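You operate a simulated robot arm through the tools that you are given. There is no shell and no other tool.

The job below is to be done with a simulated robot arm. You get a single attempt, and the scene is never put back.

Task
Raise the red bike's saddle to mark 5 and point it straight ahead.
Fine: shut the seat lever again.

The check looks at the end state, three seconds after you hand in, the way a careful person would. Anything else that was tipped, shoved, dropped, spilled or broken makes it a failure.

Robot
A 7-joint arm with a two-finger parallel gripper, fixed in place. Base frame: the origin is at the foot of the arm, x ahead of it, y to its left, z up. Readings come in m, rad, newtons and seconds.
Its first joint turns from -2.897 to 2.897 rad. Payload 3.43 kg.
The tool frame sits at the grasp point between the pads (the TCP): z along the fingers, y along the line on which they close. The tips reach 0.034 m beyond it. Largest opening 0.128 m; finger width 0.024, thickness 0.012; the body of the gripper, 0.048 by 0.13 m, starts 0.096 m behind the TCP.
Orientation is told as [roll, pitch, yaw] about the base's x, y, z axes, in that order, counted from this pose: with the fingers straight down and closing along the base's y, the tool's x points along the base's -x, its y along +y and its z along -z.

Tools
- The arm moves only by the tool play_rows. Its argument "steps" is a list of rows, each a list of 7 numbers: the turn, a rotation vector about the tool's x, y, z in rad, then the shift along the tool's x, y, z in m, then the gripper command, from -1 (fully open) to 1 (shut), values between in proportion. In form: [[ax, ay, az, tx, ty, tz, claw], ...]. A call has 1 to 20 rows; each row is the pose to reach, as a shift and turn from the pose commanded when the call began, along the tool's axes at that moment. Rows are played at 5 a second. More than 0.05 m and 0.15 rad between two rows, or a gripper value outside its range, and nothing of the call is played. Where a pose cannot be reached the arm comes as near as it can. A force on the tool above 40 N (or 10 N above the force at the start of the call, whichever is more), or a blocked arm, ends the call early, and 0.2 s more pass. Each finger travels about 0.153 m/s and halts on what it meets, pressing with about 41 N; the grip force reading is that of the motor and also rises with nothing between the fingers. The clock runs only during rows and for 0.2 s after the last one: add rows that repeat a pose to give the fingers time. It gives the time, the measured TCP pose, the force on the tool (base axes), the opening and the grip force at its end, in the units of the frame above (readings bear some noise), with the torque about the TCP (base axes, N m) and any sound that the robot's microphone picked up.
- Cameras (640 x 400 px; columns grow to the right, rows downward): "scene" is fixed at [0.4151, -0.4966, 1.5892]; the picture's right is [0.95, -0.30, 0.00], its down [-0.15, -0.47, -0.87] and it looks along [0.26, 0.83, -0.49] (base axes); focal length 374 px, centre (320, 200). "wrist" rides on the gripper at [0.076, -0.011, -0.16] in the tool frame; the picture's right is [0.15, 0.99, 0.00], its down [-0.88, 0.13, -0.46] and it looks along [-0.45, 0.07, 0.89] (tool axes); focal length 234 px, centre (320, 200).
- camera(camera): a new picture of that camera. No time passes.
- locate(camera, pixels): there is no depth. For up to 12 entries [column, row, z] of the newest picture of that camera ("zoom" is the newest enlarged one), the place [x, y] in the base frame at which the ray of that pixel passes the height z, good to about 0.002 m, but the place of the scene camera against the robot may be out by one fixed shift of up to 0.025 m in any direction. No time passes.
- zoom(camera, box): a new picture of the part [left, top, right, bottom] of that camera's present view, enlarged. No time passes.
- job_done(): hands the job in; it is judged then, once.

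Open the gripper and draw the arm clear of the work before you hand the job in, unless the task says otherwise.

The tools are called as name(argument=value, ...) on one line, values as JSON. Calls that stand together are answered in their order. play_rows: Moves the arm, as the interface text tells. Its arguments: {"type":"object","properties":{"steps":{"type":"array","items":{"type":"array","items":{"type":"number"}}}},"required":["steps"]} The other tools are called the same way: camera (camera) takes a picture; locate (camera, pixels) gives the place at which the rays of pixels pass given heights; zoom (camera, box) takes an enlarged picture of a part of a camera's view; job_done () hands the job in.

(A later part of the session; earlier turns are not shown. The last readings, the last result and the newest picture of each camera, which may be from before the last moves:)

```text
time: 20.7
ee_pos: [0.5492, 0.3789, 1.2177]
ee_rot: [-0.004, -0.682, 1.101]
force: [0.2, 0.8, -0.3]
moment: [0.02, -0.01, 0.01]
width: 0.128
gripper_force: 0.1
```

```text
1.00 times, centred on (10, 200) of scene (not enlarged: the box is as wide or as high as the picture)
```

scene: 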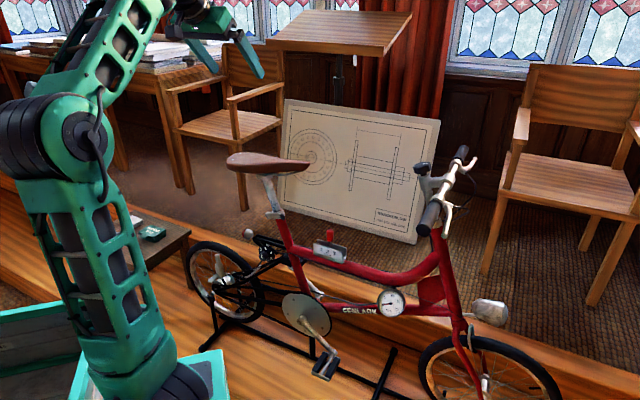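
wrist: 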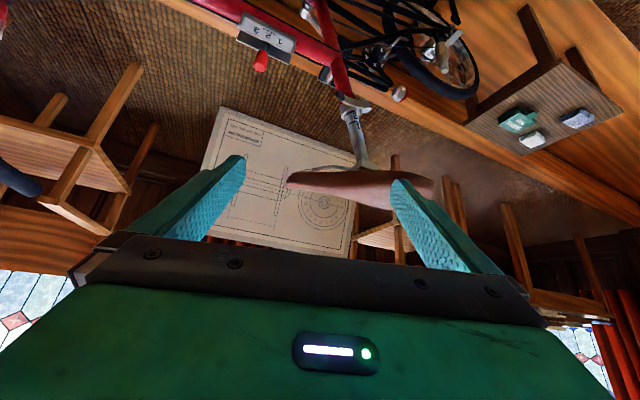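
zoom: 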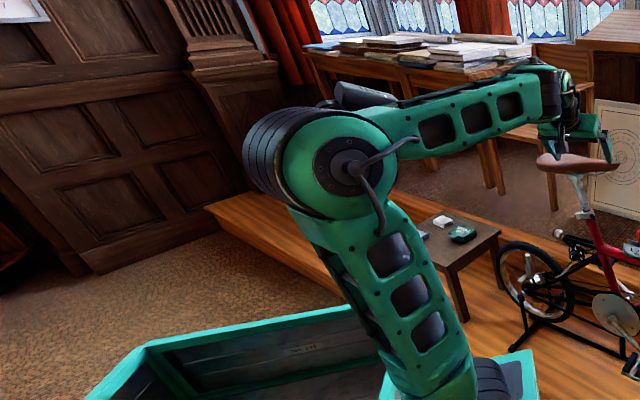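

The pose was reached cleanly. The wrist view now shows the seat post at (355,125) and the collar at (350,103); I'll zoom on collar/lever and saddle.

zoom(camera="wrist", box=[325, 82, 375, 114])

zoom(camera="wrist", box=[325, 95, 405, 175])

zoom(camera="wrist", box=[270, 80, 440, 220])

zoom(camera="wrist", box=[0, 0, 640, 10])

```text
12.50 times, centred on (350, 98) of wrist
```

zoom: 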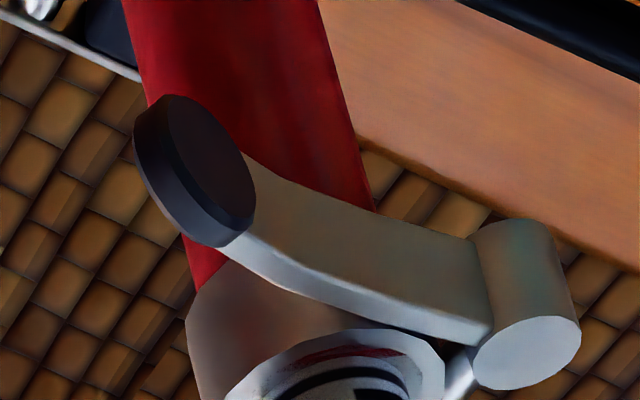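

```text
5.00 times, centred on (365, 135) of wrist
```

zoom: 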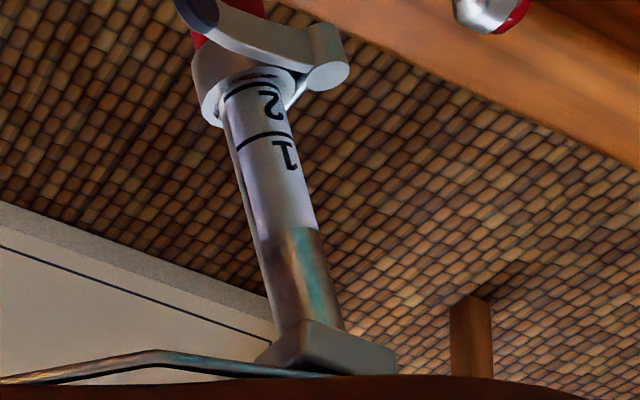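

```text
2.86 times, centred on (355, 150) of wrist
```

zoom: 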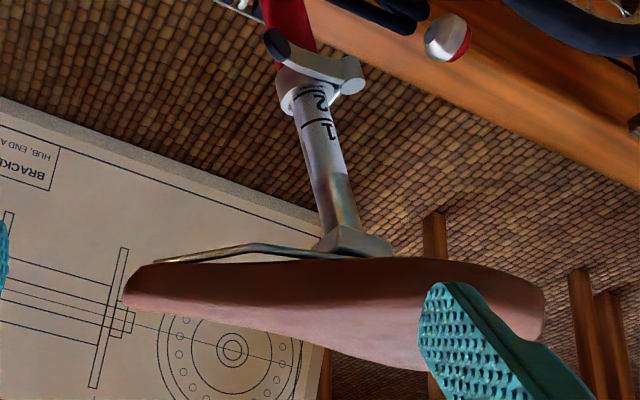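

```text
1.00 times, centred on (320, 5) of wrist (not enlarged: the box is as wide or as high as the picture)
```

zoom: 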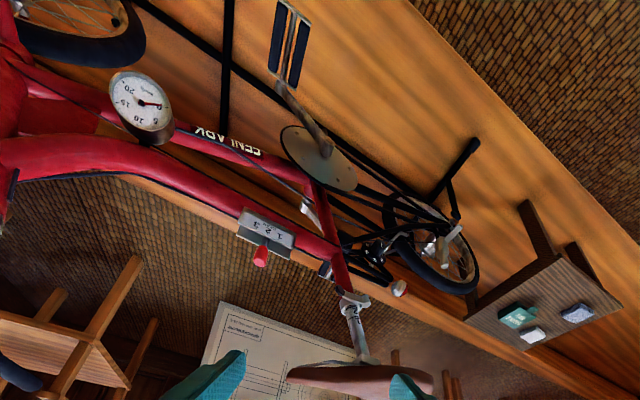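

I'll locate the same features in this second wrist view for triangulation: collar rim centre (351,114), knob (340,95.6), pivot top (366.4,110.2), post top (364,162), and saddle ends.

locate(camera="wrist", pixels=[[351, 114, 0.86], [351, 114, 0.9], [351, 114, 0.94], [340, 95.6, 0.86], [340, 95.6, 0.9], [340, 95.6, 0.94], [366.4, 110.2, 0.86], [366.4, 110.2, 0.9], [366.4, 110.2, 0.94], [364, 162, 1.0], [364, 162, 1.05], [288, 180, 1.05]])

```text
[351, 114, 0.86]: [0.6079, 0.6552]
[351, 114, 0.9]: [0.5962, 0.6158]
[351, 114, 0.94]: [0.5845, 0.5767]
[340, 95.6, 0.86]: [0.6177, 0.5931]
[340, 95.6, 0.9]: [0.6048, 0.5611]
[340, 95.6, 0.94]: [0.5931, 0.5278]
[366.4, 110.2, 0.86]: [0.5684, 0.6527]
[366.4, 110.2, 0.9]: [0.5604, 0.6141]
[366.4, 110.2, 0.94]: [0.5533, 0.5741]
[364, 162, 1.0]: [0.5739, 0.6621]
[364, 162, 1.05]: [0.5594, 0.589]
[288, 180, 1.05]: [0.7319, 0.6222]
```

Triangulation from the two wrist views: collar rim centre ≈ (0.594, 0.605, 0.911), knob ≈ (0.598, 0.543, 0.923), pivot ≈ (0.559, 0.606, 0.908), and the post leans rearward ~19°. I'll turn the hand about its own axis by ~85° here in free space, so the fingers close nearly vertically on the lever knob.

play_rows(steps=[[0.0399, -0.0162, -0.1418, 0, 0, 0, -1], [0.0798, -0.0324, -0.2835, 0, 0, 0, -1], [0.1197, -0.0486, -0.4253, 0, 0, 0, -1], [0.1596, -0.0648, -0.5671, 0, 0, 0, -1], [0.1995, -0.081, -0.7089, 0, 0, 0, -1], [0.2394, -0.0972, -0.8506, 0, 0, 0, -1], [0.2793, -0.1134, -0.9924, 0, 0, 0, -1], [0.3192, -0.1296, -1.1342, 0, 0, 0, -1], [0.3591, -0.1458, -1.2759, 0, 0, 0, -1], [0.399, -0.162, -1.4177, 0, 0, 0, -1], [0.399, -0.162, -1.4177, 0, 0, 0, -1]])

camera(camera="wrist")

camera(camera="scene")

```text
time: 23.1
ee_pos: [0.5478, 0.3784, 1.2171]
ee_rot: [-1.045, 0.004, 2.468]
force: [0.8, -0.4, 0.7]
moment: [-0.03, 0.01, -0.03]
width: 0.1282
gripper_force: 0.0
```

```text
taken
```

wrist: 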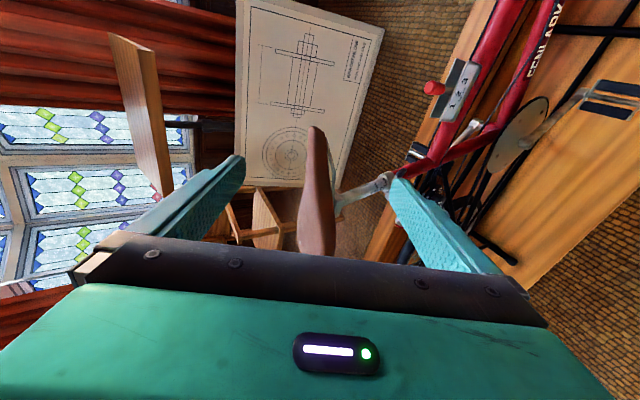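

```text
taken
```

scene: 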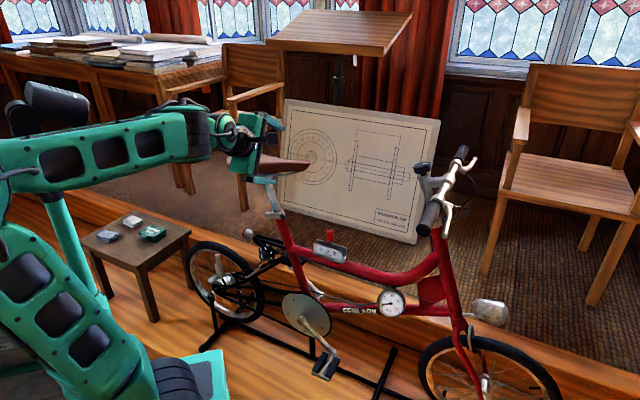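

The hand turned as intended with no contact. Now I'll go to a pre-grasp point about 13 cm back from the knob along the tool axis, (0.528, 0.455, 0.988).

play_rows(steps=[[0, 0, 0, -0.0063, 0.0175, 0.0156, -1], [0, 0, 0, -0.0126, 0.035, 0.0311, -1], [0, 0, 0, -0.0188, 0.0525, 0.0467, -1], [0, 0, 0, -0.0251, 0.07, 0.0623, -1], [0, 0, 0, -0.0314, 0.0876, 0.0779, -1], [0, 0, 0, -0.0377, 0.1051, 0.0934, -1], [0, 0, 0, -0.044, 0.1226, 0.109, -1], [0, 0, 0, -0.0502, 0.1401, 0.1246, -1], [0, 0, 0, -0.0565, 0.1576, 0.1401, -1], [0, 0, 0, -0.0628, 0.1751, 0.1557, -1], [0, 0, 0, -0.0628, 0.1751, 0.1557, -1]])

camera(camera="wrist")

camera(camera="scene")

```text
time: 25.5
ee_pos: [0.5299, 0.4536, 0.9878]
ee_rot: [-1.045, 0.002, 2.467]
force: [0.3, 0.5, -0.2]
moment: [0.02, 0.03, -0.01]
width: 0.1279
gripper_force: 0.1
```

```text
taken
```

wrist: 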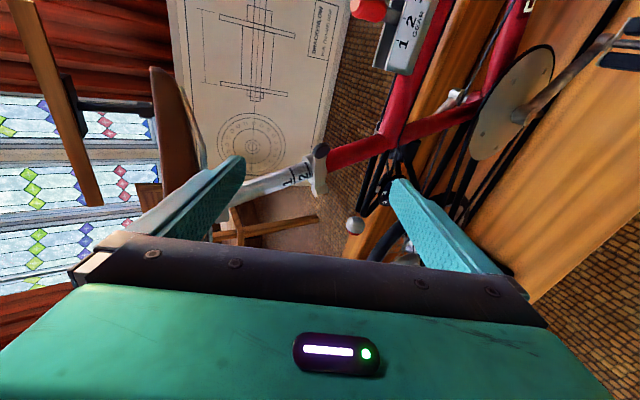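

```text
taken
```

scene: 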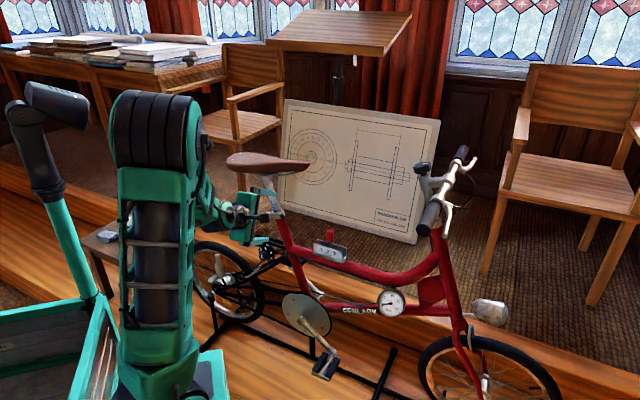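

The pre-grasp pose is reached cleanly; the knob shows near wrist (322,150) with the collar at (318,178). I'll zoom in for a close look at the lever.

zoom(camera="wrist", box=[260, 120, 360, 215])

zoom(camera="wrist", box=[300, 138, 340, 203])

zoom(camera="scene", box=[235, 180, 315, 240])

```text
4.21 times, centred on (310, 168) of wrist
```

zoom: 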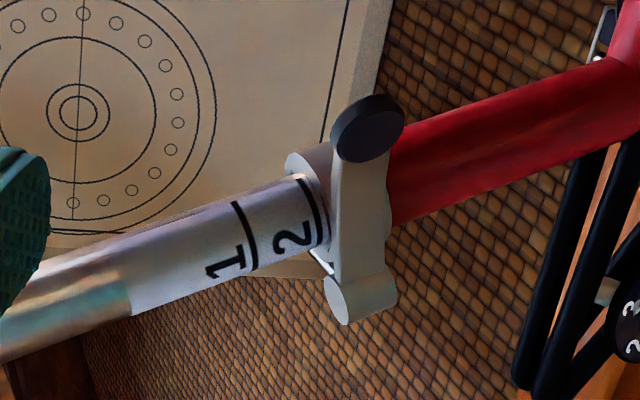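

```text
6.15 times, centred on (320, 170) of wrist
```

zoom: 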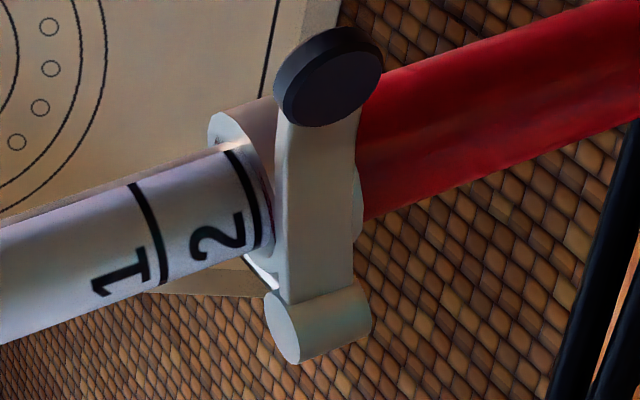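

```text
6.67 times, centred on (275, 210) of scene
```

zoom: 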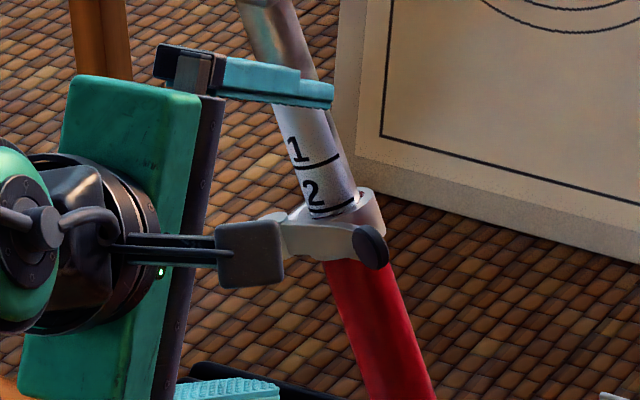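

The knob is a disc of about 21 mm whose flat face points toward the arm, at wrist (321.3,150.2). I'll locate knob, pivot, marks and collar from this close view to refine positions.

camera(camera="wrist")

locate(camera="wrist", pixels=[[321.3, 150.2, 0.88], [321.3, 150.2, 0.92], [321.3, 150.2, 0.96], [314, 190.5, 0.88], [314, 190.5, 0.92], [325, 189, 0.88], [325, 189, 0.92], [306, 178, 0.92], [306, 178, 0.96], [288, 182.5, 0.92], [288, 182.5, 0.96], [320, 170, 0.92]])

```text
taken
```

wrist: 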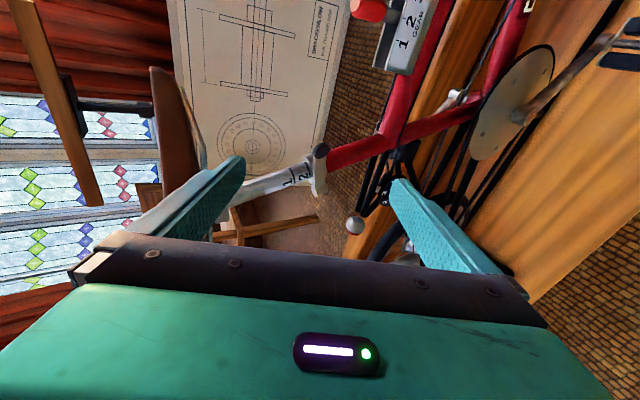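

```text
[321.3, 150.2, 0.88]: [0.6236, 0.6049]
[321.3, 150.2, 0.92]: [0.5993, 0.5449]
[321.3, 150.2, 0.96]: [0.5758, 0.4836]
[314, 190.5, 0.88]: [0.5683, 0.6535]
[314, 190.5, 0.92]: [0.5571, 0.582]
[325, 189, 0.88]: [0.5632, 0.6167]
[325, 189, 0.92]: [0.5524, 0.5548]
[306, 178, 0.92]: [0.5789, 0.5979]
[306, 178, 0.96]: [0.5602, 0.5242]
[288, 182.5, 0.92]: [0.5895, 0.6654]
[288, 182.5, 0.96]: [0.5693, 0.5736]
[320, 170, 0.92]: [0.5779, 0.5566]
```

The three views agree on the knob at (0.598, 0.542, 0.923). I'll partly close the gripper to ~0.07 m and advance along the tool axis until the knob lies between the fingers.

play_rows(steps=[[0, 0, 0, 0, 0, 0.0, -0.1], [0, 0, 0, 0, 0, 0.02, -0.1], [0, 0, 0, -0.0005, 0, 0.04, -0.1], [0, 0, 0, -0.001, 0, 0.06, -0.1], [0, 0, 0, -0.0015, 0, 0.08, -0.1], [0, 0, 0, -0.0019, 0.0007, 0.095, -0.1], [0, 0, 0, -0.0019, 0.0007, 0.095, -0.1]])

camera(camera="wrist")

zoom(camera="wrist", box=[240, 110, 400, 230])

zoom(camera="scene", box=[235, 180, 315, 240])

```text
time: 27.1
ee_pos: [0.5795, 0.5193, 0.94]
ee_rot: [-1.046, 0.002, 2.468]
force: [0.5, 0.0, -0.1]
moment: [0.03, -0.02, 0.01]
width: 0.0703
gripper_force: 0.1
```

```text
taken
```

wrist: 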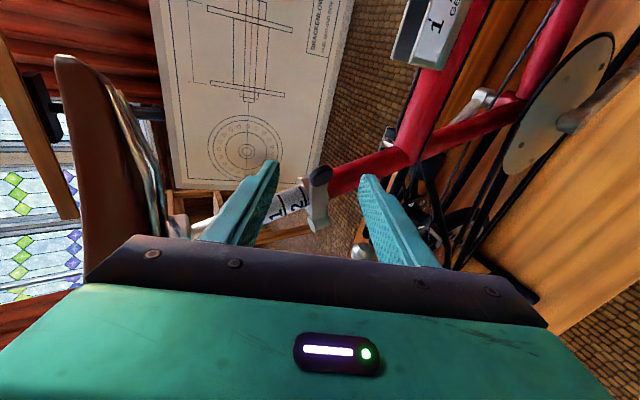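

```text
3.33 times, centred on (320, 170) of wrist
```

zoom: 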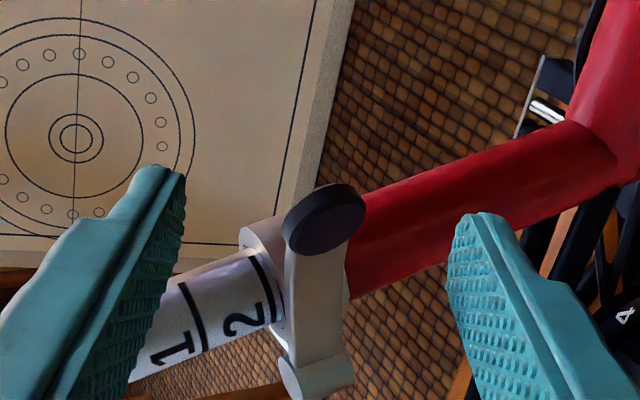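

```text
6.67 times, centred on (275, 210) of scene
```

zoom: 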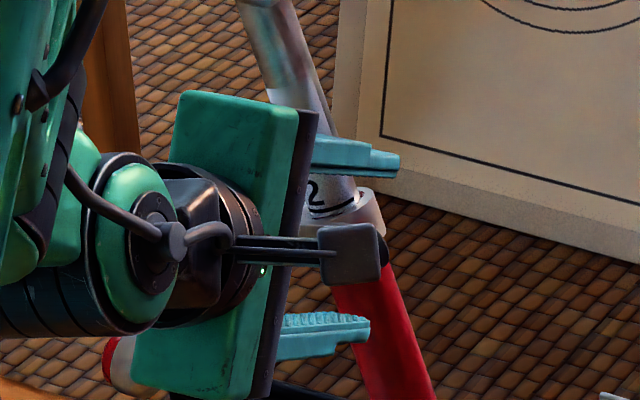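

The knob is centred between the fingers and right at the tips. I'll check the knob location once more from here, then advance the last 2 cm.

locate(camera="wrist", pixels=[[321.5, 175.4, 0.91], [321.5, 175.4, 0.92], [321.5, 175.4, 0.93], [321.5, 175.4, 0.94]])

play_rows(steps=[[0, 0, 0, 0, 0, 0.008, -0.1], [0, 0, 0, 0, 0, 0.016, -0.1], [0, 0, 0, 0, 0, 0.022, -0.1], [0, 0, 0, 0, 0, 0.022, -0.1]])

zoom(camera="wrist", box=[240, 110, 400, 230])

```text
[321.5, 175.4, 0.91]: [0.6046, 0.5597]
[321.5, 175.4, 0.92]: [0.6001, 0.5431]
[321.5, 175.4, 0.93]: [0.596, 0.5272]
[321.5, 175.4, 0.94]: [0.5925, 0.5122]
```

```text
time: 28.1
ee_pos: [0.5923, 0.5342, 0.9292]
ee_rot: [-1.044, 0.003, 2.467]
force: [0.0, 0.4, -0.1]
moment: [0.0, 0.01, -0.02]
width: 0.0705
gripper_force: 0.0
```

```text
3.33 times, centred on (320, 170) of wrist
```

zoom: 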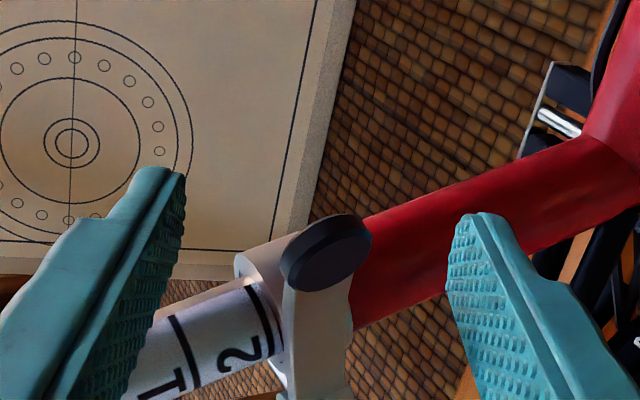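

The knob now lies between the pads. I'll close the gripper on it and check the opening and force.

play_rows(steps=[[0, 0, 0, 0, 0, 0, 1], [0, 0, 0, 0, 0, 0, 1], [0, 0, 0, 0, 0, 0, 1]])

zoom(camera="wrist", box=[240, 110, 400, 230])

```text
time: 28.9
ee_pos: [0.5907, 0.5327, 0.9286]
ee_rot: [-1.045, 0.004, 2.469]
force: [-2.9, -3.8, -6.0]
moment: [-1.01, -0.01, 0.22]
width: 0.018
gripper_force: 45.4
```

```text
3.33 times, centred on (320, 170) of wrist
```

zoom: 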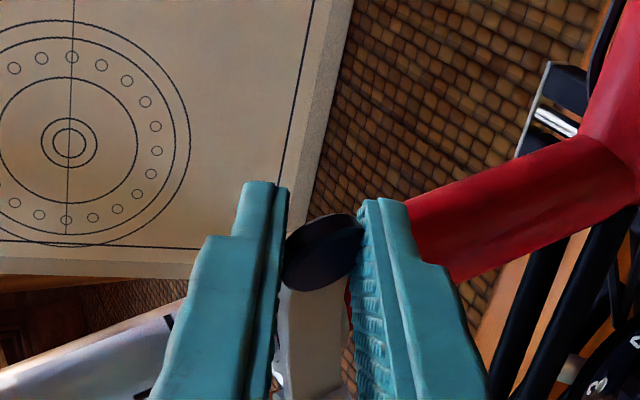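

The grip is firm on the knob (width 0.018, 45 N). I'll pull the lever outward along its arc about the pivot, first ~20°.

play_rows(steps=[[0, 0, 0, -0.0026, 0.0035, -0.005, 1], [0, 0, 0, -0.0055, 0.007, -0.0098, 1], [0, 0, 0, -0.009, 0.0105, -0.014, 1], [0, 0, 0, -0.0128, 0.014, -0.018, 1], [0, 0, 0, -0.0128, 0.014, -0.018, 1]])

zoom(camera="wrist", box=[240, 110, 400, 230])

zoom(camera="scene", box=[235, 150, 315, 240])

```text
time: 30.3
ee_pos: [0.5633, 0.5185, 0.9321]
ee_rot: [-1.051, 0.02, 2.458]
force: [10.4, -22.8, -22.1]
moment: [-0.09, 0.53, -0.41]
width: 0.02
gripper_force: 44.9
stopped in row 5: the force on the tool passed its limit at 41 N (the readings are from after the stop); the commanded pose is now the measured one
```

```text
3.33 times, centred on (320, 170) of wrist
```

zoom: 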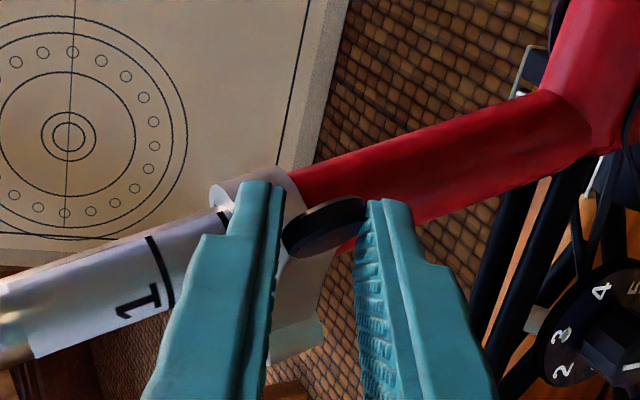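

```text
4.44 times, centred on (275, 195) of scene
```

zoom: 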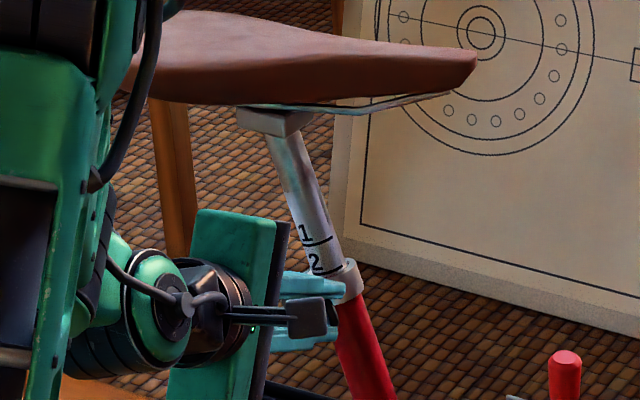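

The lever swung out with the pull, stopping at 41 N. I'll locate the knob now to see how far it has turned and check it against the hinge model.

camera(camera="wrist")

locate(camera="wrist", pixels=[[321.5, 177.5, 0.91], [321.5, 177.5, 0.92], [321.5, 177.5, 0.93], [321.5, 177.5, 0.94]])

zoom(camera="wrist", box=[270, 140, 370, 220])

```text
taken
```

wrist: 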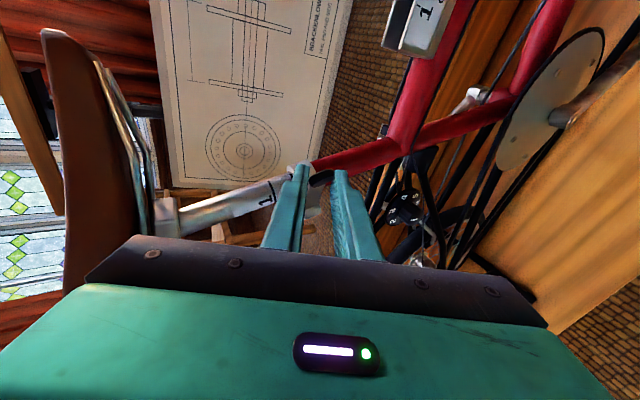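

```text
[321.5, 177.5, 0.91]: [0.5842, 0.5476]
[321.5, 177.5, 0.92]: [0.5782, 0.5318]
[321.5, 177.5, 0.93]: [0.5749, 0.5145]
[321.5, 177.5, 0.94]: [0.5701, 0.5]
```

```text
5.00 times, centred on (320, 180) of wrist
```

zoom: 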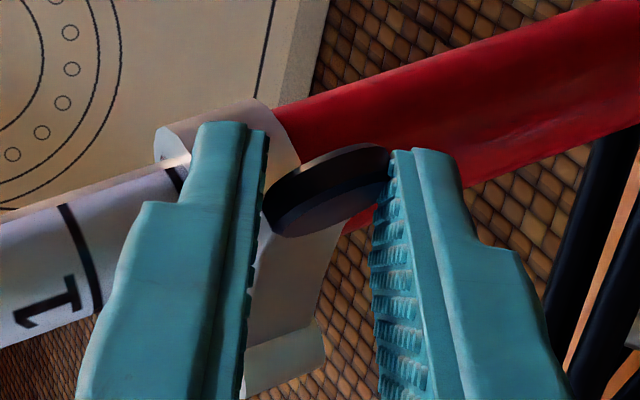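

The lever has opened about 17° but the pads slid ~1 cm toward the knob's edge. I'll open slightly, advance 2 cm to seat the knob deeper, and re-grip.

play_rows(steps=[[0, 0, 0, 0, 0, 0, 0.3], [0, 0, 0, 0, 0, 0, 0.3], [0, 0, 0, 0, 0, 0.007, 0.3], [0, 0, 0, 0, 0, 0.014, 0.3], [0, 0, 0, 0, 0, 0.02, 0.3], [0, 0, 0, 0, 0, 0.02, 0.3]])

zoom(camera="wrist", box=[270, 140, 370, 220])

```text
time: 31.7
ee_pos: [0.5706, 0.5373, 0.9268]
ee_rot: [-1.063, 0.014, 2.461]
force: [0.3, 0.0, 0.4]
moment: [-0.01, 0.02, -0.01]
width: 0.0448
gripper_force: 0.0
```

```text
5.00 times, centred on (320, 180) of wrist
```

zoom: 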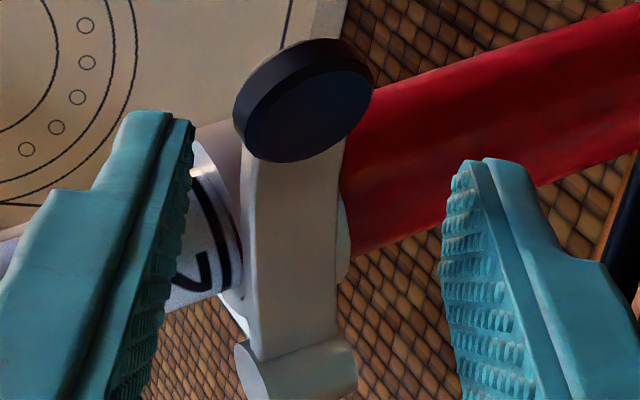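

After releasing, the lever seems to have sprung back, with the knob now at wrist (317,160). I'll locate it exactly and view it from the scene camera.

camera(camera="wrist")

locate(camera="wrist", pixels=[[317, 160, 0.91], [317, 160, 0.92], [317, 160, 0.93]])

zoom(camera="scene", box=[250, 190, 306, 230])

```text
taken
```

wrist: 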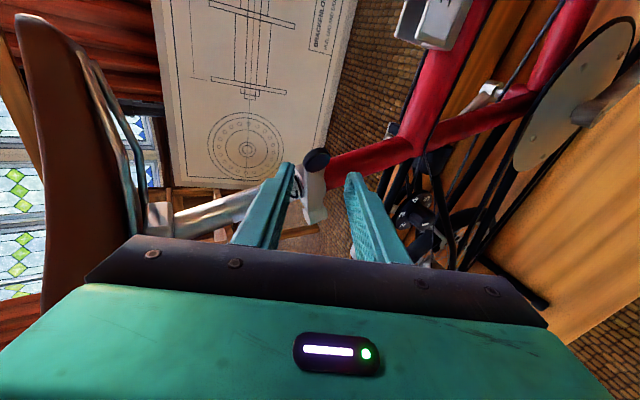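

```text
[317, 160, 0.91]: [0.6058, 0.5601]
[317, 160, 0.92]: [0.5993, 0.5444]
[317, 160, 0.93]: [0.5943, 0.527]
```

```text
10.00 times, centred on (278, 210) of scene
```

zoom: 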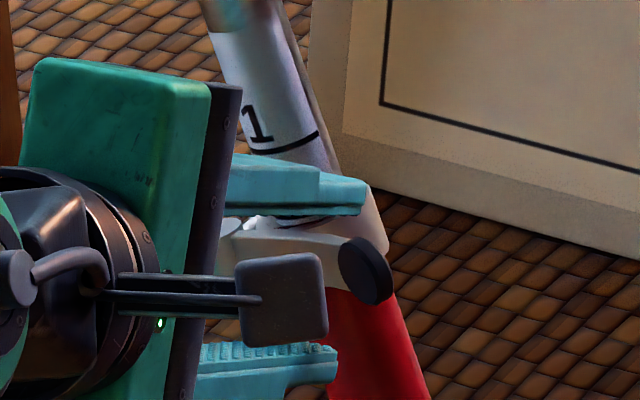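

The lever returned exactly to its closed position, so it must be swung past its over-centre point in one pull. My grip's closing axis was ~32° off the hinge axis, so I'll withdraw and re-approach with the fingers closing along the hinge axis.

play_rows(steps=[[0, 0, 0, 0, 0, 0, -0.1], [0, 0, 0, 0, 0, -0.02, -0.1], [0, 0, 0, 0, 0, -0.045, -0.1], [0, 0, 0, 0, 0, -0.07, -0.1], [0, 0, 0, 0, 0, -0.095, -0.1], [0, 0, 0, 0, 0, -0.12, -0.1], [0, 0, 0, 0, 0, -0.12, -0.1]])

```text
time: 33.3
ee_pos: [0.5046, 0.4548, 0.9851]
ee_rot: [-1.061, 0.014, 2.463]
force: [0.1, 0.5, 0.0]
moment: [0.03, -0.02, 0.0]
width: 0.0705
gripper_force: 0.0
```

Withdrawn cleanly. Now I rotate so that the closing axis matches the hinge axis and shift to the new pre-grasp point (0.589, 0.426, 0.950).

play_rows(steps=[[0.0483, -0.0769, -0.0629, 0.0119, 0.0024, 0.0063, -0.1], [0.0966, -0.1537, -0.1258, 0.0239, 0.0047, 0.0126, -0.1], [0.1449, -0.2306, -0.1887, 0.0358, 0.0071, 0.0189, -0.1], [0.1933, -0.3075, -0.2517, 0.0477, 0.0095, 0.0252, -0.1], [0.2416, -0.3844, -0.3146, 0.0596, 0.0119, 0.0315, -0.1], [0.2899, -0.4612, -0.3775, 0.0716, 0.0142, 0.0378, -0.1], [0.3382, -0.5381, -0.4404, 0.0835, 0.0166, 0.0441, -0.1], [0.3382, -0.5381, -0.4404, 0.0835, 0.0166, 0.0441, -0.1]])

camera(camera="wrist")

camera(camera="scene")

```text
time: 35.1
ee_pos: [0.588, 0.4273, 0.9498]
ee_rot: [-1.329, 0.233, 3.129]
force: [-0.3, 0.7, 0.6]
moment: [0.01, 0.02, -0.01]
width: 0.0705
gripper_force: 0.1
```

```text
taken
```

wrist: 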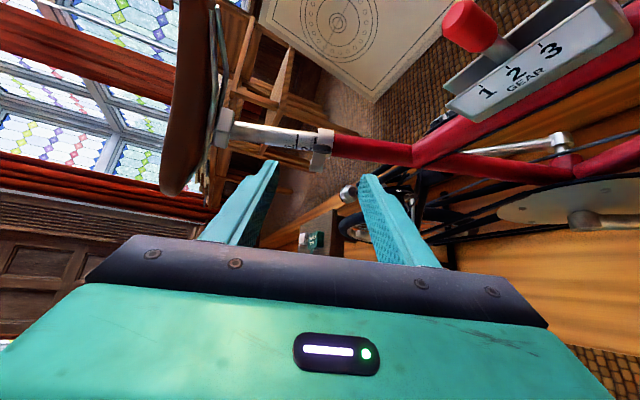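

```text
taken
```

scene: 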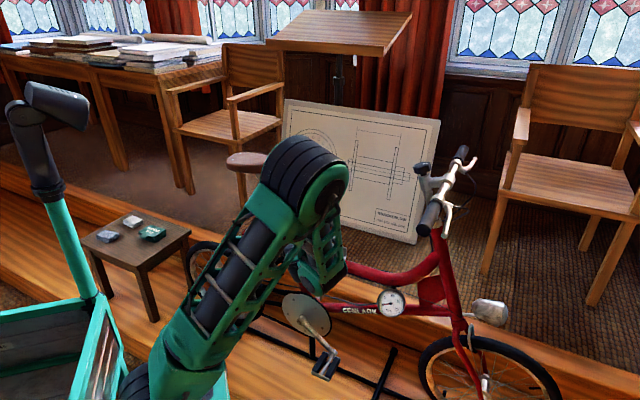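

The post now runs nearly along the closing direction in the wrist view, with the knob near (325,133). I'll zoom in and locate the knob once more before advancing.

zoom(camera="wrist", box=[260, 100, 380, 200])

zoom(camera="wrist", box=[295, 115, 355, 180])

```text
4.00 times, centred on (320, 150) of wrist
```

zoom: 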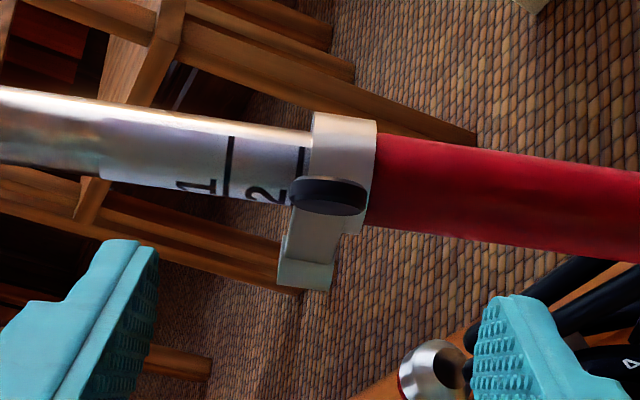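

```text
6.15 times, centred on (325, 148) of wrist
```

zoom: 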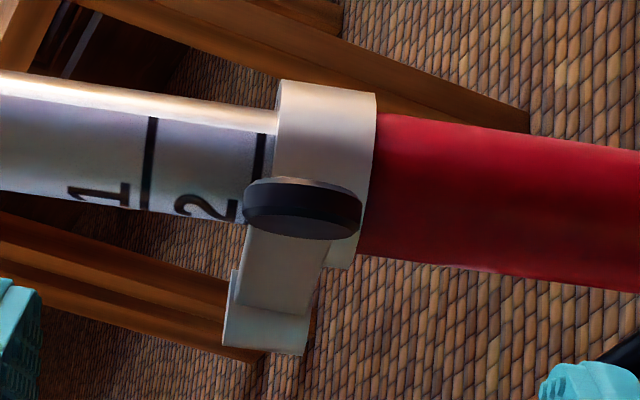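

locate(camera="wrist", pixels=[[322.1, 149.3, 0.91], [322.1, 149.3, 0.92], [322.1, 149.3, 0.93]])

```text
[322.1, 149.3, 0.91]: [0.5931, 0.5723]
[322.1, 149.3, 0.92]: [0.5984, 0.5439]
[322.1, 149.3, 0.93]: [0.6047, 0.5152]
```

The knob is confirmed at (0.5985, 0.542, 0.921). I'll advance 0.11 m along the tool axis so the knob sits between the pads.

play_rows(steps=[[0, 0, 0, 0.0003, 0.0003, 0.022, -0.1], [0, 0, 0, 0.0006, 0.0006, 0.044, -0.1], [0, 0, 0, 0.0009, 0.0009, 0.066, -0.1], [0, 0, 0, 0.0012, 0.0012, 0.086, -0.1], [0, 0, 0, 0.0014, 0.0016, 0.1, -0.1], [0, 0, 0, 0.0014, 0.0016, 0.11, -0.1], [0, 0, 0, 0.0014, 0.0016, 0.11, -0.1]])

zoom(camera="wrist", box=[240, 110, 400, 230])

```text
time: 36.7
ee_pos: [0.5976, 0.5338, 0.9235]
ee_rot: [-1.327, 0.233, 3.126]
force: [-0.2, 0.2, -0.2]
moment: [0.0, 0.01, -0.01]
width: 0.0705
gripper_force: 0.0
```

```text
3.33 times, centred on (320, 170) of wrist
```

zoom: 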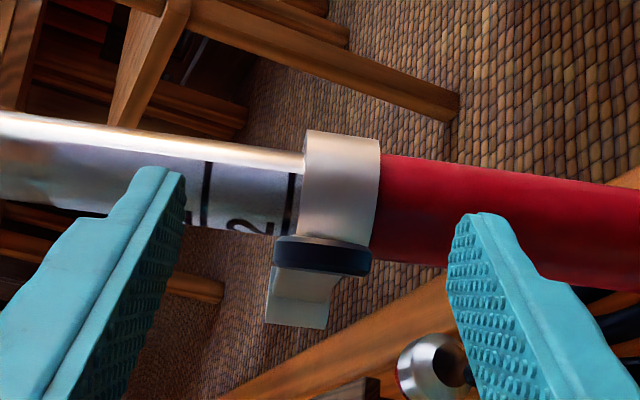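

The knob is centred between the pads and the closing axis is parallel to the hinge. Closing the gripper on it now.

play_rows(steps=[[0, 0, 0, 0, 0, 0, 1], [0, 0, 0, 0, 0, 0, 1], [0, 0, 0, 0, 0, 0, 1]])

zoom(camera="wrist", box=[240, 110, 400, 230])

```text
time: 37.5
ee_pos: [0.5967, 0.5323, 0.9238]
ee_rot: [-1.327, 0.232, 3.126]
force: [0.5, 1.2, -3.8]
moment: [1.06, 0.55, 0.08]
width: 0.018
gripper_force: 44.9
```

```text
3.33 times, centred on (320, 170) of wrist
```

zoom: 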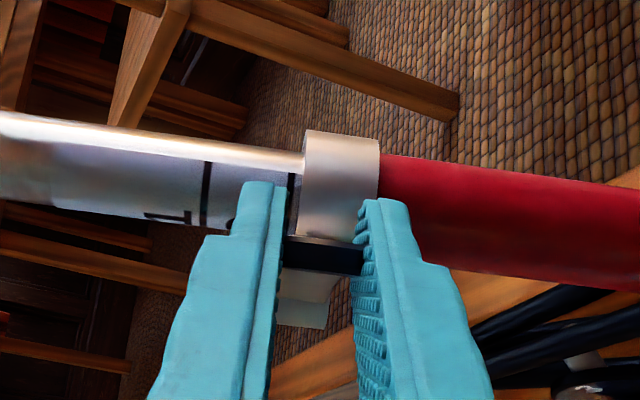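

The grip is solid (0.018 m). I'll swing the lever out along the arc, aiming for about 50° in 5° steps.

play_rows(steps=[[0, 0, 0, -0.0057, 0, -0.0035, 1], [0, 0, 0, -0.0115, 0, -0.0063, 1], [0, 0, 0, -0.0176, 0, -0.0088, 1], [0, 0, 0, -0.0239, 0, -0.0106, 1], [0, 0, 0, -0.0304, 0, -0.0118, 1], [0, 0, 0, -0.037, 0, -0.0126, 1], [0, 0, 0, -0.0436, 0, -0.0128, 1], [0, 0, 0, -0.0501, 0, -0.0124, 1], [0, 0, 0, -0.0566, 0, -0.0114, 1], [0, 0, 0, -0.063, 0, -0.0098, 1]])

zoom(camera="wrist", box=[240, 110, 400, 230])

camera(camera="wrist")

```text
time: 39.7
ee_pos: [0.5334, 0.5242, 0.9094]
ee_rot: [-1.328, 0.233, 3.13]
force: [-0.4, 0.0, -0.5]
moment: [0.01, -0.01, 0.01]
width: 0.0001
gripper_force: 33.5
```

```text
3.33 times, centred on (320, 170) of wrist
```

zoom: 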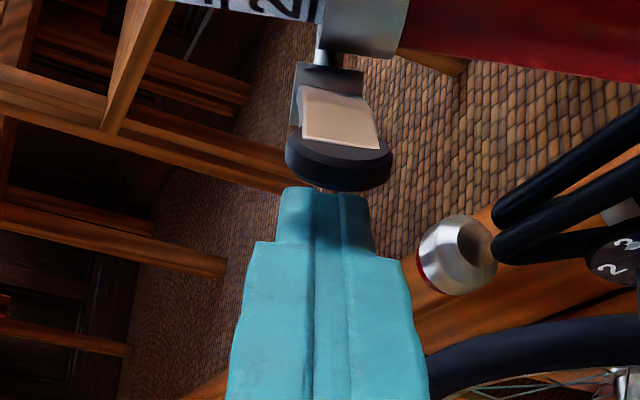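

```text
taken
```

wrist: 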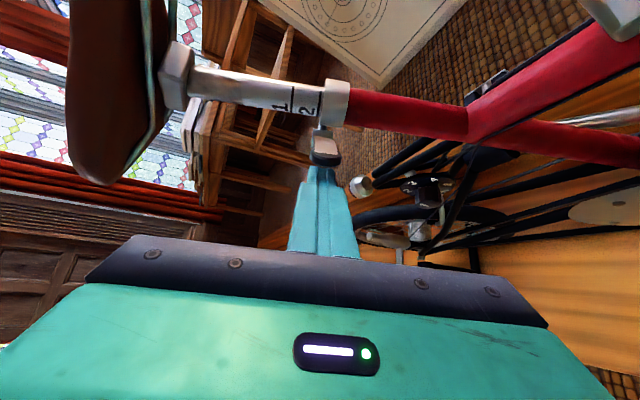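

The fingers slipped off at the end, but the lever now points out toward the arm: the knob is at wrist (326,156). I'll look closer from both cameras to see its angle.

zoom(camera="wrist", box=[285, 90, 365, 190])

zoom(camera="scene", box=[225, 150, 325, 240])

locate(camera="wrist", pixels=[[322, 156, 0.88], [322, 156, 0.9], [322, 156, 0.91], [322, 156, 0.92]])

```text
4.00 times, centred on (325, 140) of wrist
```

zoom: 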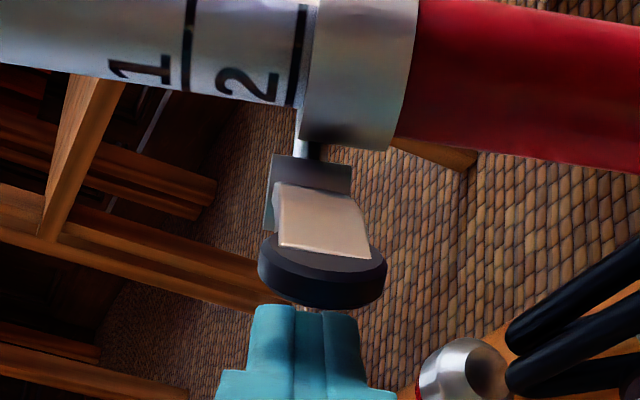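

```text
4.44 times, centred on (275, 195) of scene
```

zoom: 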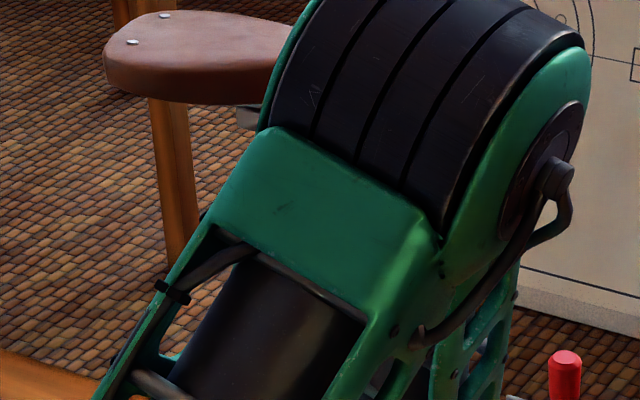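

```text
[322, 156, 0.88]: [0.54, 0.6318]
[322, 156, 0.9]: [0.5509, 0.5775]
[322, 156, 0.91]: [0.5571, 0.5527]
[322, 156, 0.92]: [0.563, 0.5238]
```

The lever now stands at roughly 30° by the hinge model. I'll wait two rows to see whether it stays or moves by itself.

play_rows(steps=[[0, 0, 0, 0, 0, 0, 1], [0, 0, 0, 0, 0, 0, 1]])

zoom(camera="wrist", box=[285, 90, 365, 190])

```text
time: 40.3
ee_pos: [0.5363, 0.524, 0.9099]
ee_rot: [-1.328, 0.234, 3.126]
force: [0.8, -0.4, 0.0]
moment: [0.01, -0.03, -0.03]
width: 0.0
gripper_force: 33.4
```

```text
4.00 times, centred on (325, 140) of wrist
```

zoom: 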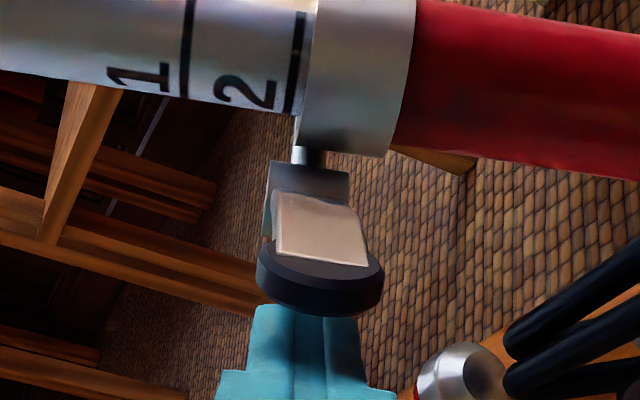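

The lever stays put at about 33°, pointing straight back along the fingers. Now I can push it with positive contact: I'll back off 7 cm, shift to its inner (+x) side, and come forward again with closed fingers.

play_rows(steps=[[0, 0, 0, -0.003, 0, -0.02, 1], [0, 0, 0, -0.003, 0, -0.045, 1], [0, 0, 0, -0.003, 0, -0.07, 1], [0, 0, 0, 0.02, 0, -0.07, 1], [0, 0, 0, 0.04, 0, -0.07, 1], [0, 0, 0, 0.0585, 0, -0.07, 1], [0, 0, 0, 0.0585, 0, -0.07, 1]])

camera(camera="wrist")

zoom(camera="wrist", box=[240, 90, 400, 210])

```text
time: 41.9
ee_pos: [0.5892, 0.4553, 0.94]
ee_rot: [-1.328, 0.233, 3.127]
force: [-0.2, -0.3, -0.2]
moment: [0.0, 0.02, 0.01]
width: 0.0
gripper_force: 33.2
out of reach, approached as far as the arm can: row 3
```

```text
taken
```

wrist: 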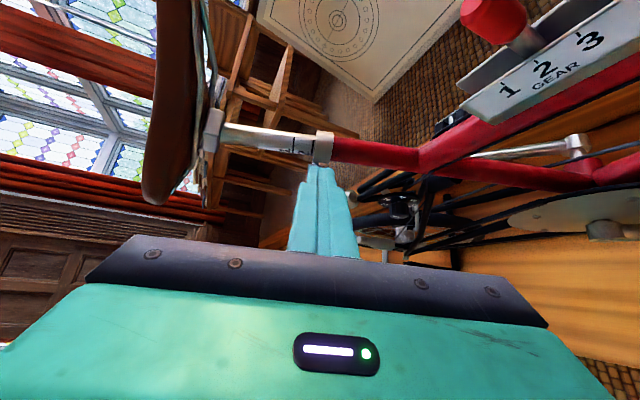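

```text
3.33 times, centred on (320, 150) of wrist
```

zoom: 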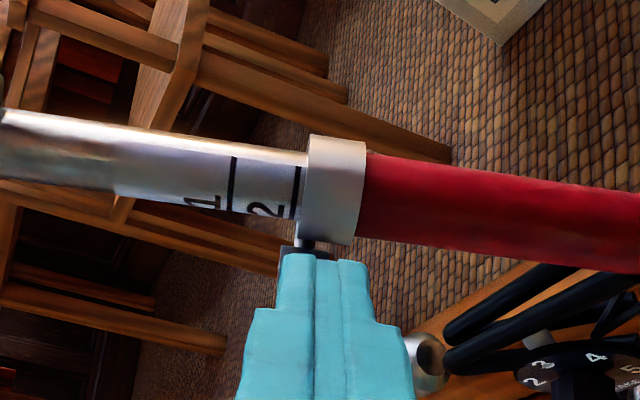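

The lever is hidden behind the closed fingers from this view, consistent with ~33° open. I'll advance along the tool axis on its inner side, watching force.

play_rows(steps=[[0, 0, 0, 0, 0, 0.015, 1], [0, 0, 0, 0, 0, 0.03, 1], [0, 0, 0, 0, 0, 0.045, 1], [0, 0, 0, 0, 0, 0.06, 1], [0, 0, 0, 0, 0, 0.066, 1], [0, 0, 0, 0, 0, 0.066, 1]])

camera(camera="wrist")

zoom(camera="wrist", box=[240, 110, 400, 230])

```text
time: 43.3
ee_pos: [0.5925, 0.5194, 0.9264]
ee_rot: [-1.327, 0.235, 3.128]
force: [-0.4, -0.2, 0.4]
moment: [0.01, 0.02, 0.0]
width: 0.0
gripper_force: 33.0
```

```text
taken
```

wrist: 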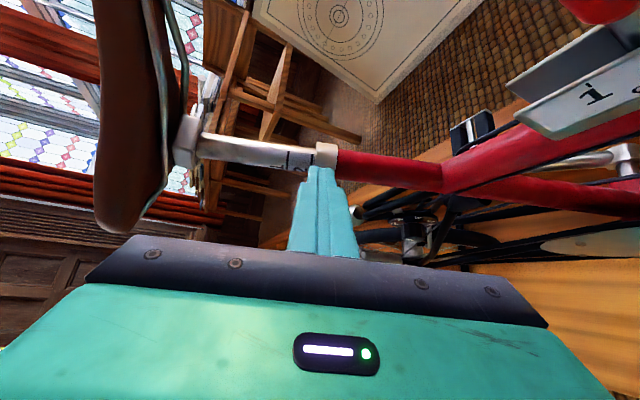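

```text
3.33 times, centred on (320, 170) of wrist
```

zoom: 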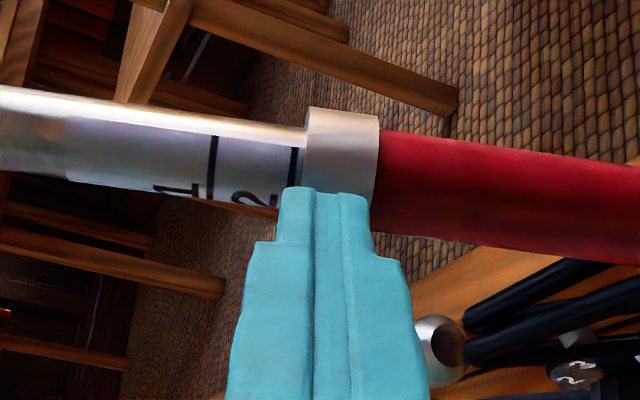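

No contact, fingertips now on the lever's inner side. I'll sweep toward -x along the opening arc to push the lever further open.

play_rows(steps=[[0, 0, 0, -0.009, 0, 0, 1], [0, 0, 0, -0.017, 0, 0, 1], [0, 0, 0, -0.024, 0, 0, 1], [0, 0, 0, -0.031, 0, 0.0005, 1], [0, 0, 0, -0.037, 0, 0.001, 1], [0, 0, 0, -0.043, 0, 0.002, 1], [0, 0, 0, -0.049, 0, 0.004, 1], [0, 0, 0, -0.055, 0, 0.0055, 1], [0, 0, 0, -0.059, 0, 0.007, 1], [0, 0, 0, -0.064, 0, 0.0105, 1], [0, 0, 0, -0.069, 0, 0.014, 1], [0, 0, 0, -0.074, 0, 0.018, 1]])

camera(camera="wrist")

zoom(camera="wrist", box=[240, 90, 400, 210])

```text
time: 45.5
ee_pos: [0.527, 0.5258, 0.9147]
ee_rot: [-1.33, 0.253, 3.108]
force: [19.8, -30.9, 8.1]
moment: [0.18, -0.35, -0.26]
width: 0.0002
gripper_force: 32.9
stopped in row 11: the force on the tool passed its limit at 48 N (the readings are from after the stop); the commanded pose is now the measured one
```

```text
taken
```

wrist: 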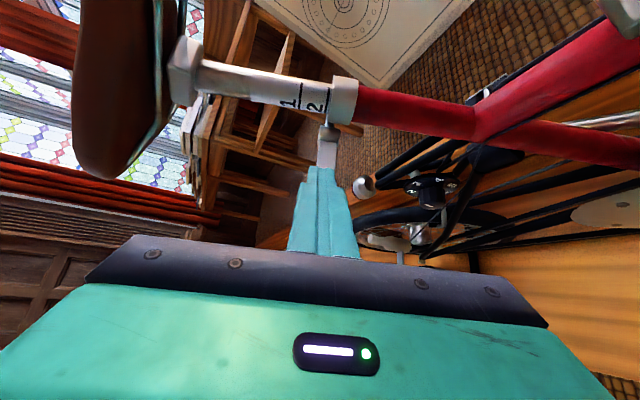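

```text
3.33 times, centred on (320, 150) of wrist
```

zoom: 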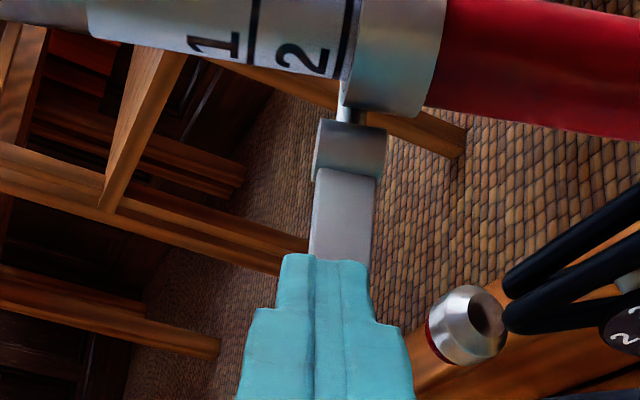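

The push stopped at 48 N with the force normal to the lever's inner face, which suggests the lever reached its open stop near 85-90°. I'll back the tool straight off and look.

play_rows(steps=[[0, 0, 0, 0.005, 0, -0.01, 1], [0, 0, 0, 0.01, 0, -0.03, 1], [0, 0, 0, 0.015, 0, -0.055, 0.5], [0, 0, 0, 0.04, 0, -0.08, 0], [0, 0, 0, 0.07, 0, -0.1, -0.2], [0, 0, 0, 0.07, 0, -0.1, -0.2]])

camera(camera="wrist")

zoom(camera="wrist", box=[260, 100, 380, 200])

```text
time: 47.0
ee_pos: [0.5827, 0.4296, 0.9559]
ee_rot: [-1.33, 0.248, 3.12]
force: [-0.8, -0.6, -0.5]
moment: [0.01, 0.01, 0.0]
width: 0.0767
gripper_force: 0.0
```

```text
taken
```

wrist: 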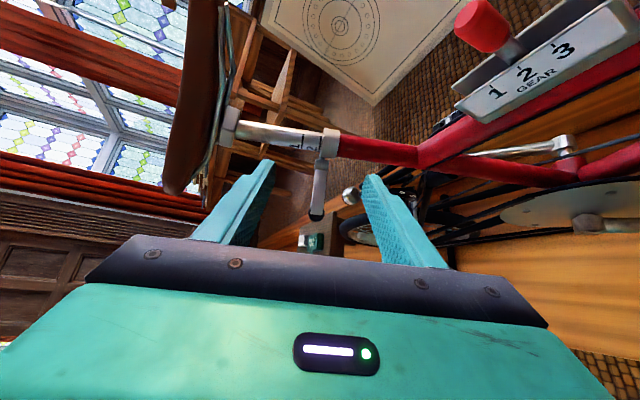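

```text
4.00 times, centred on (320, 150) of wrist
```

zoom: 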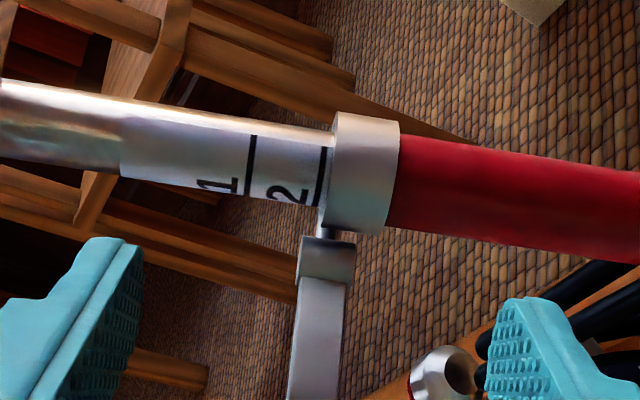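

The lever is now open at about 90° (knob at wrist (316,214), matching the hinge model). Next I study the saddle for lifting: zooming on it in the wrist view.

zoom(camera="wrist", box=[120, 0, 300, 200])

zoom(camera="wrist", box=[0, 0, 640, 10])

zoom(camera="scene", box=[210, 140, 330, 240])

```text
2.00 times, centred on (210, 100) of wrist
```

zoom: 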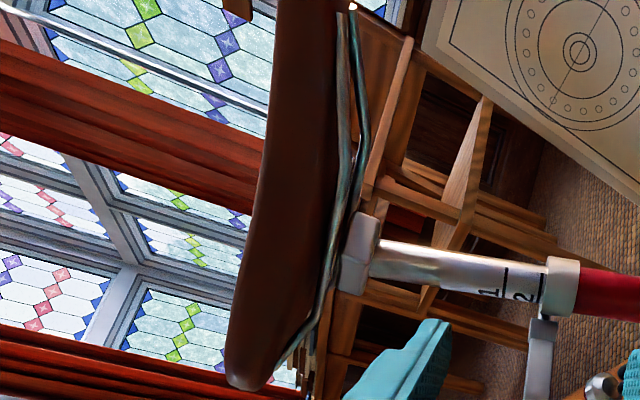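

```text
1.00 times, centred on (320, 5) of wrist (not enlarged: the box is as wide or as high as the picture)
```

zoom: 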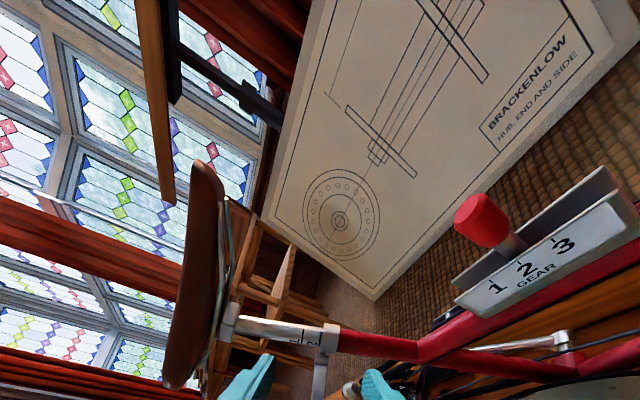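

```text
4.00 times, centred on (270, 190) of scene
```

zoom: 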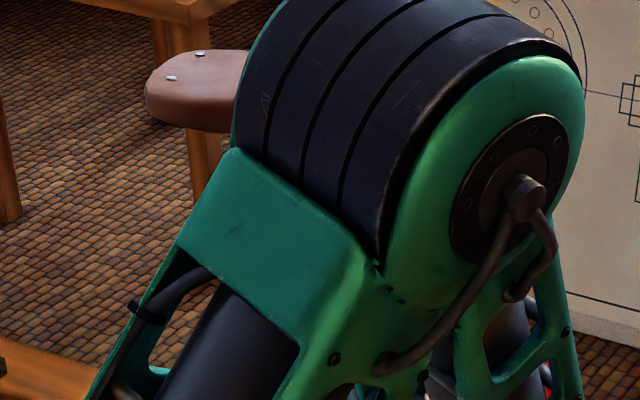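

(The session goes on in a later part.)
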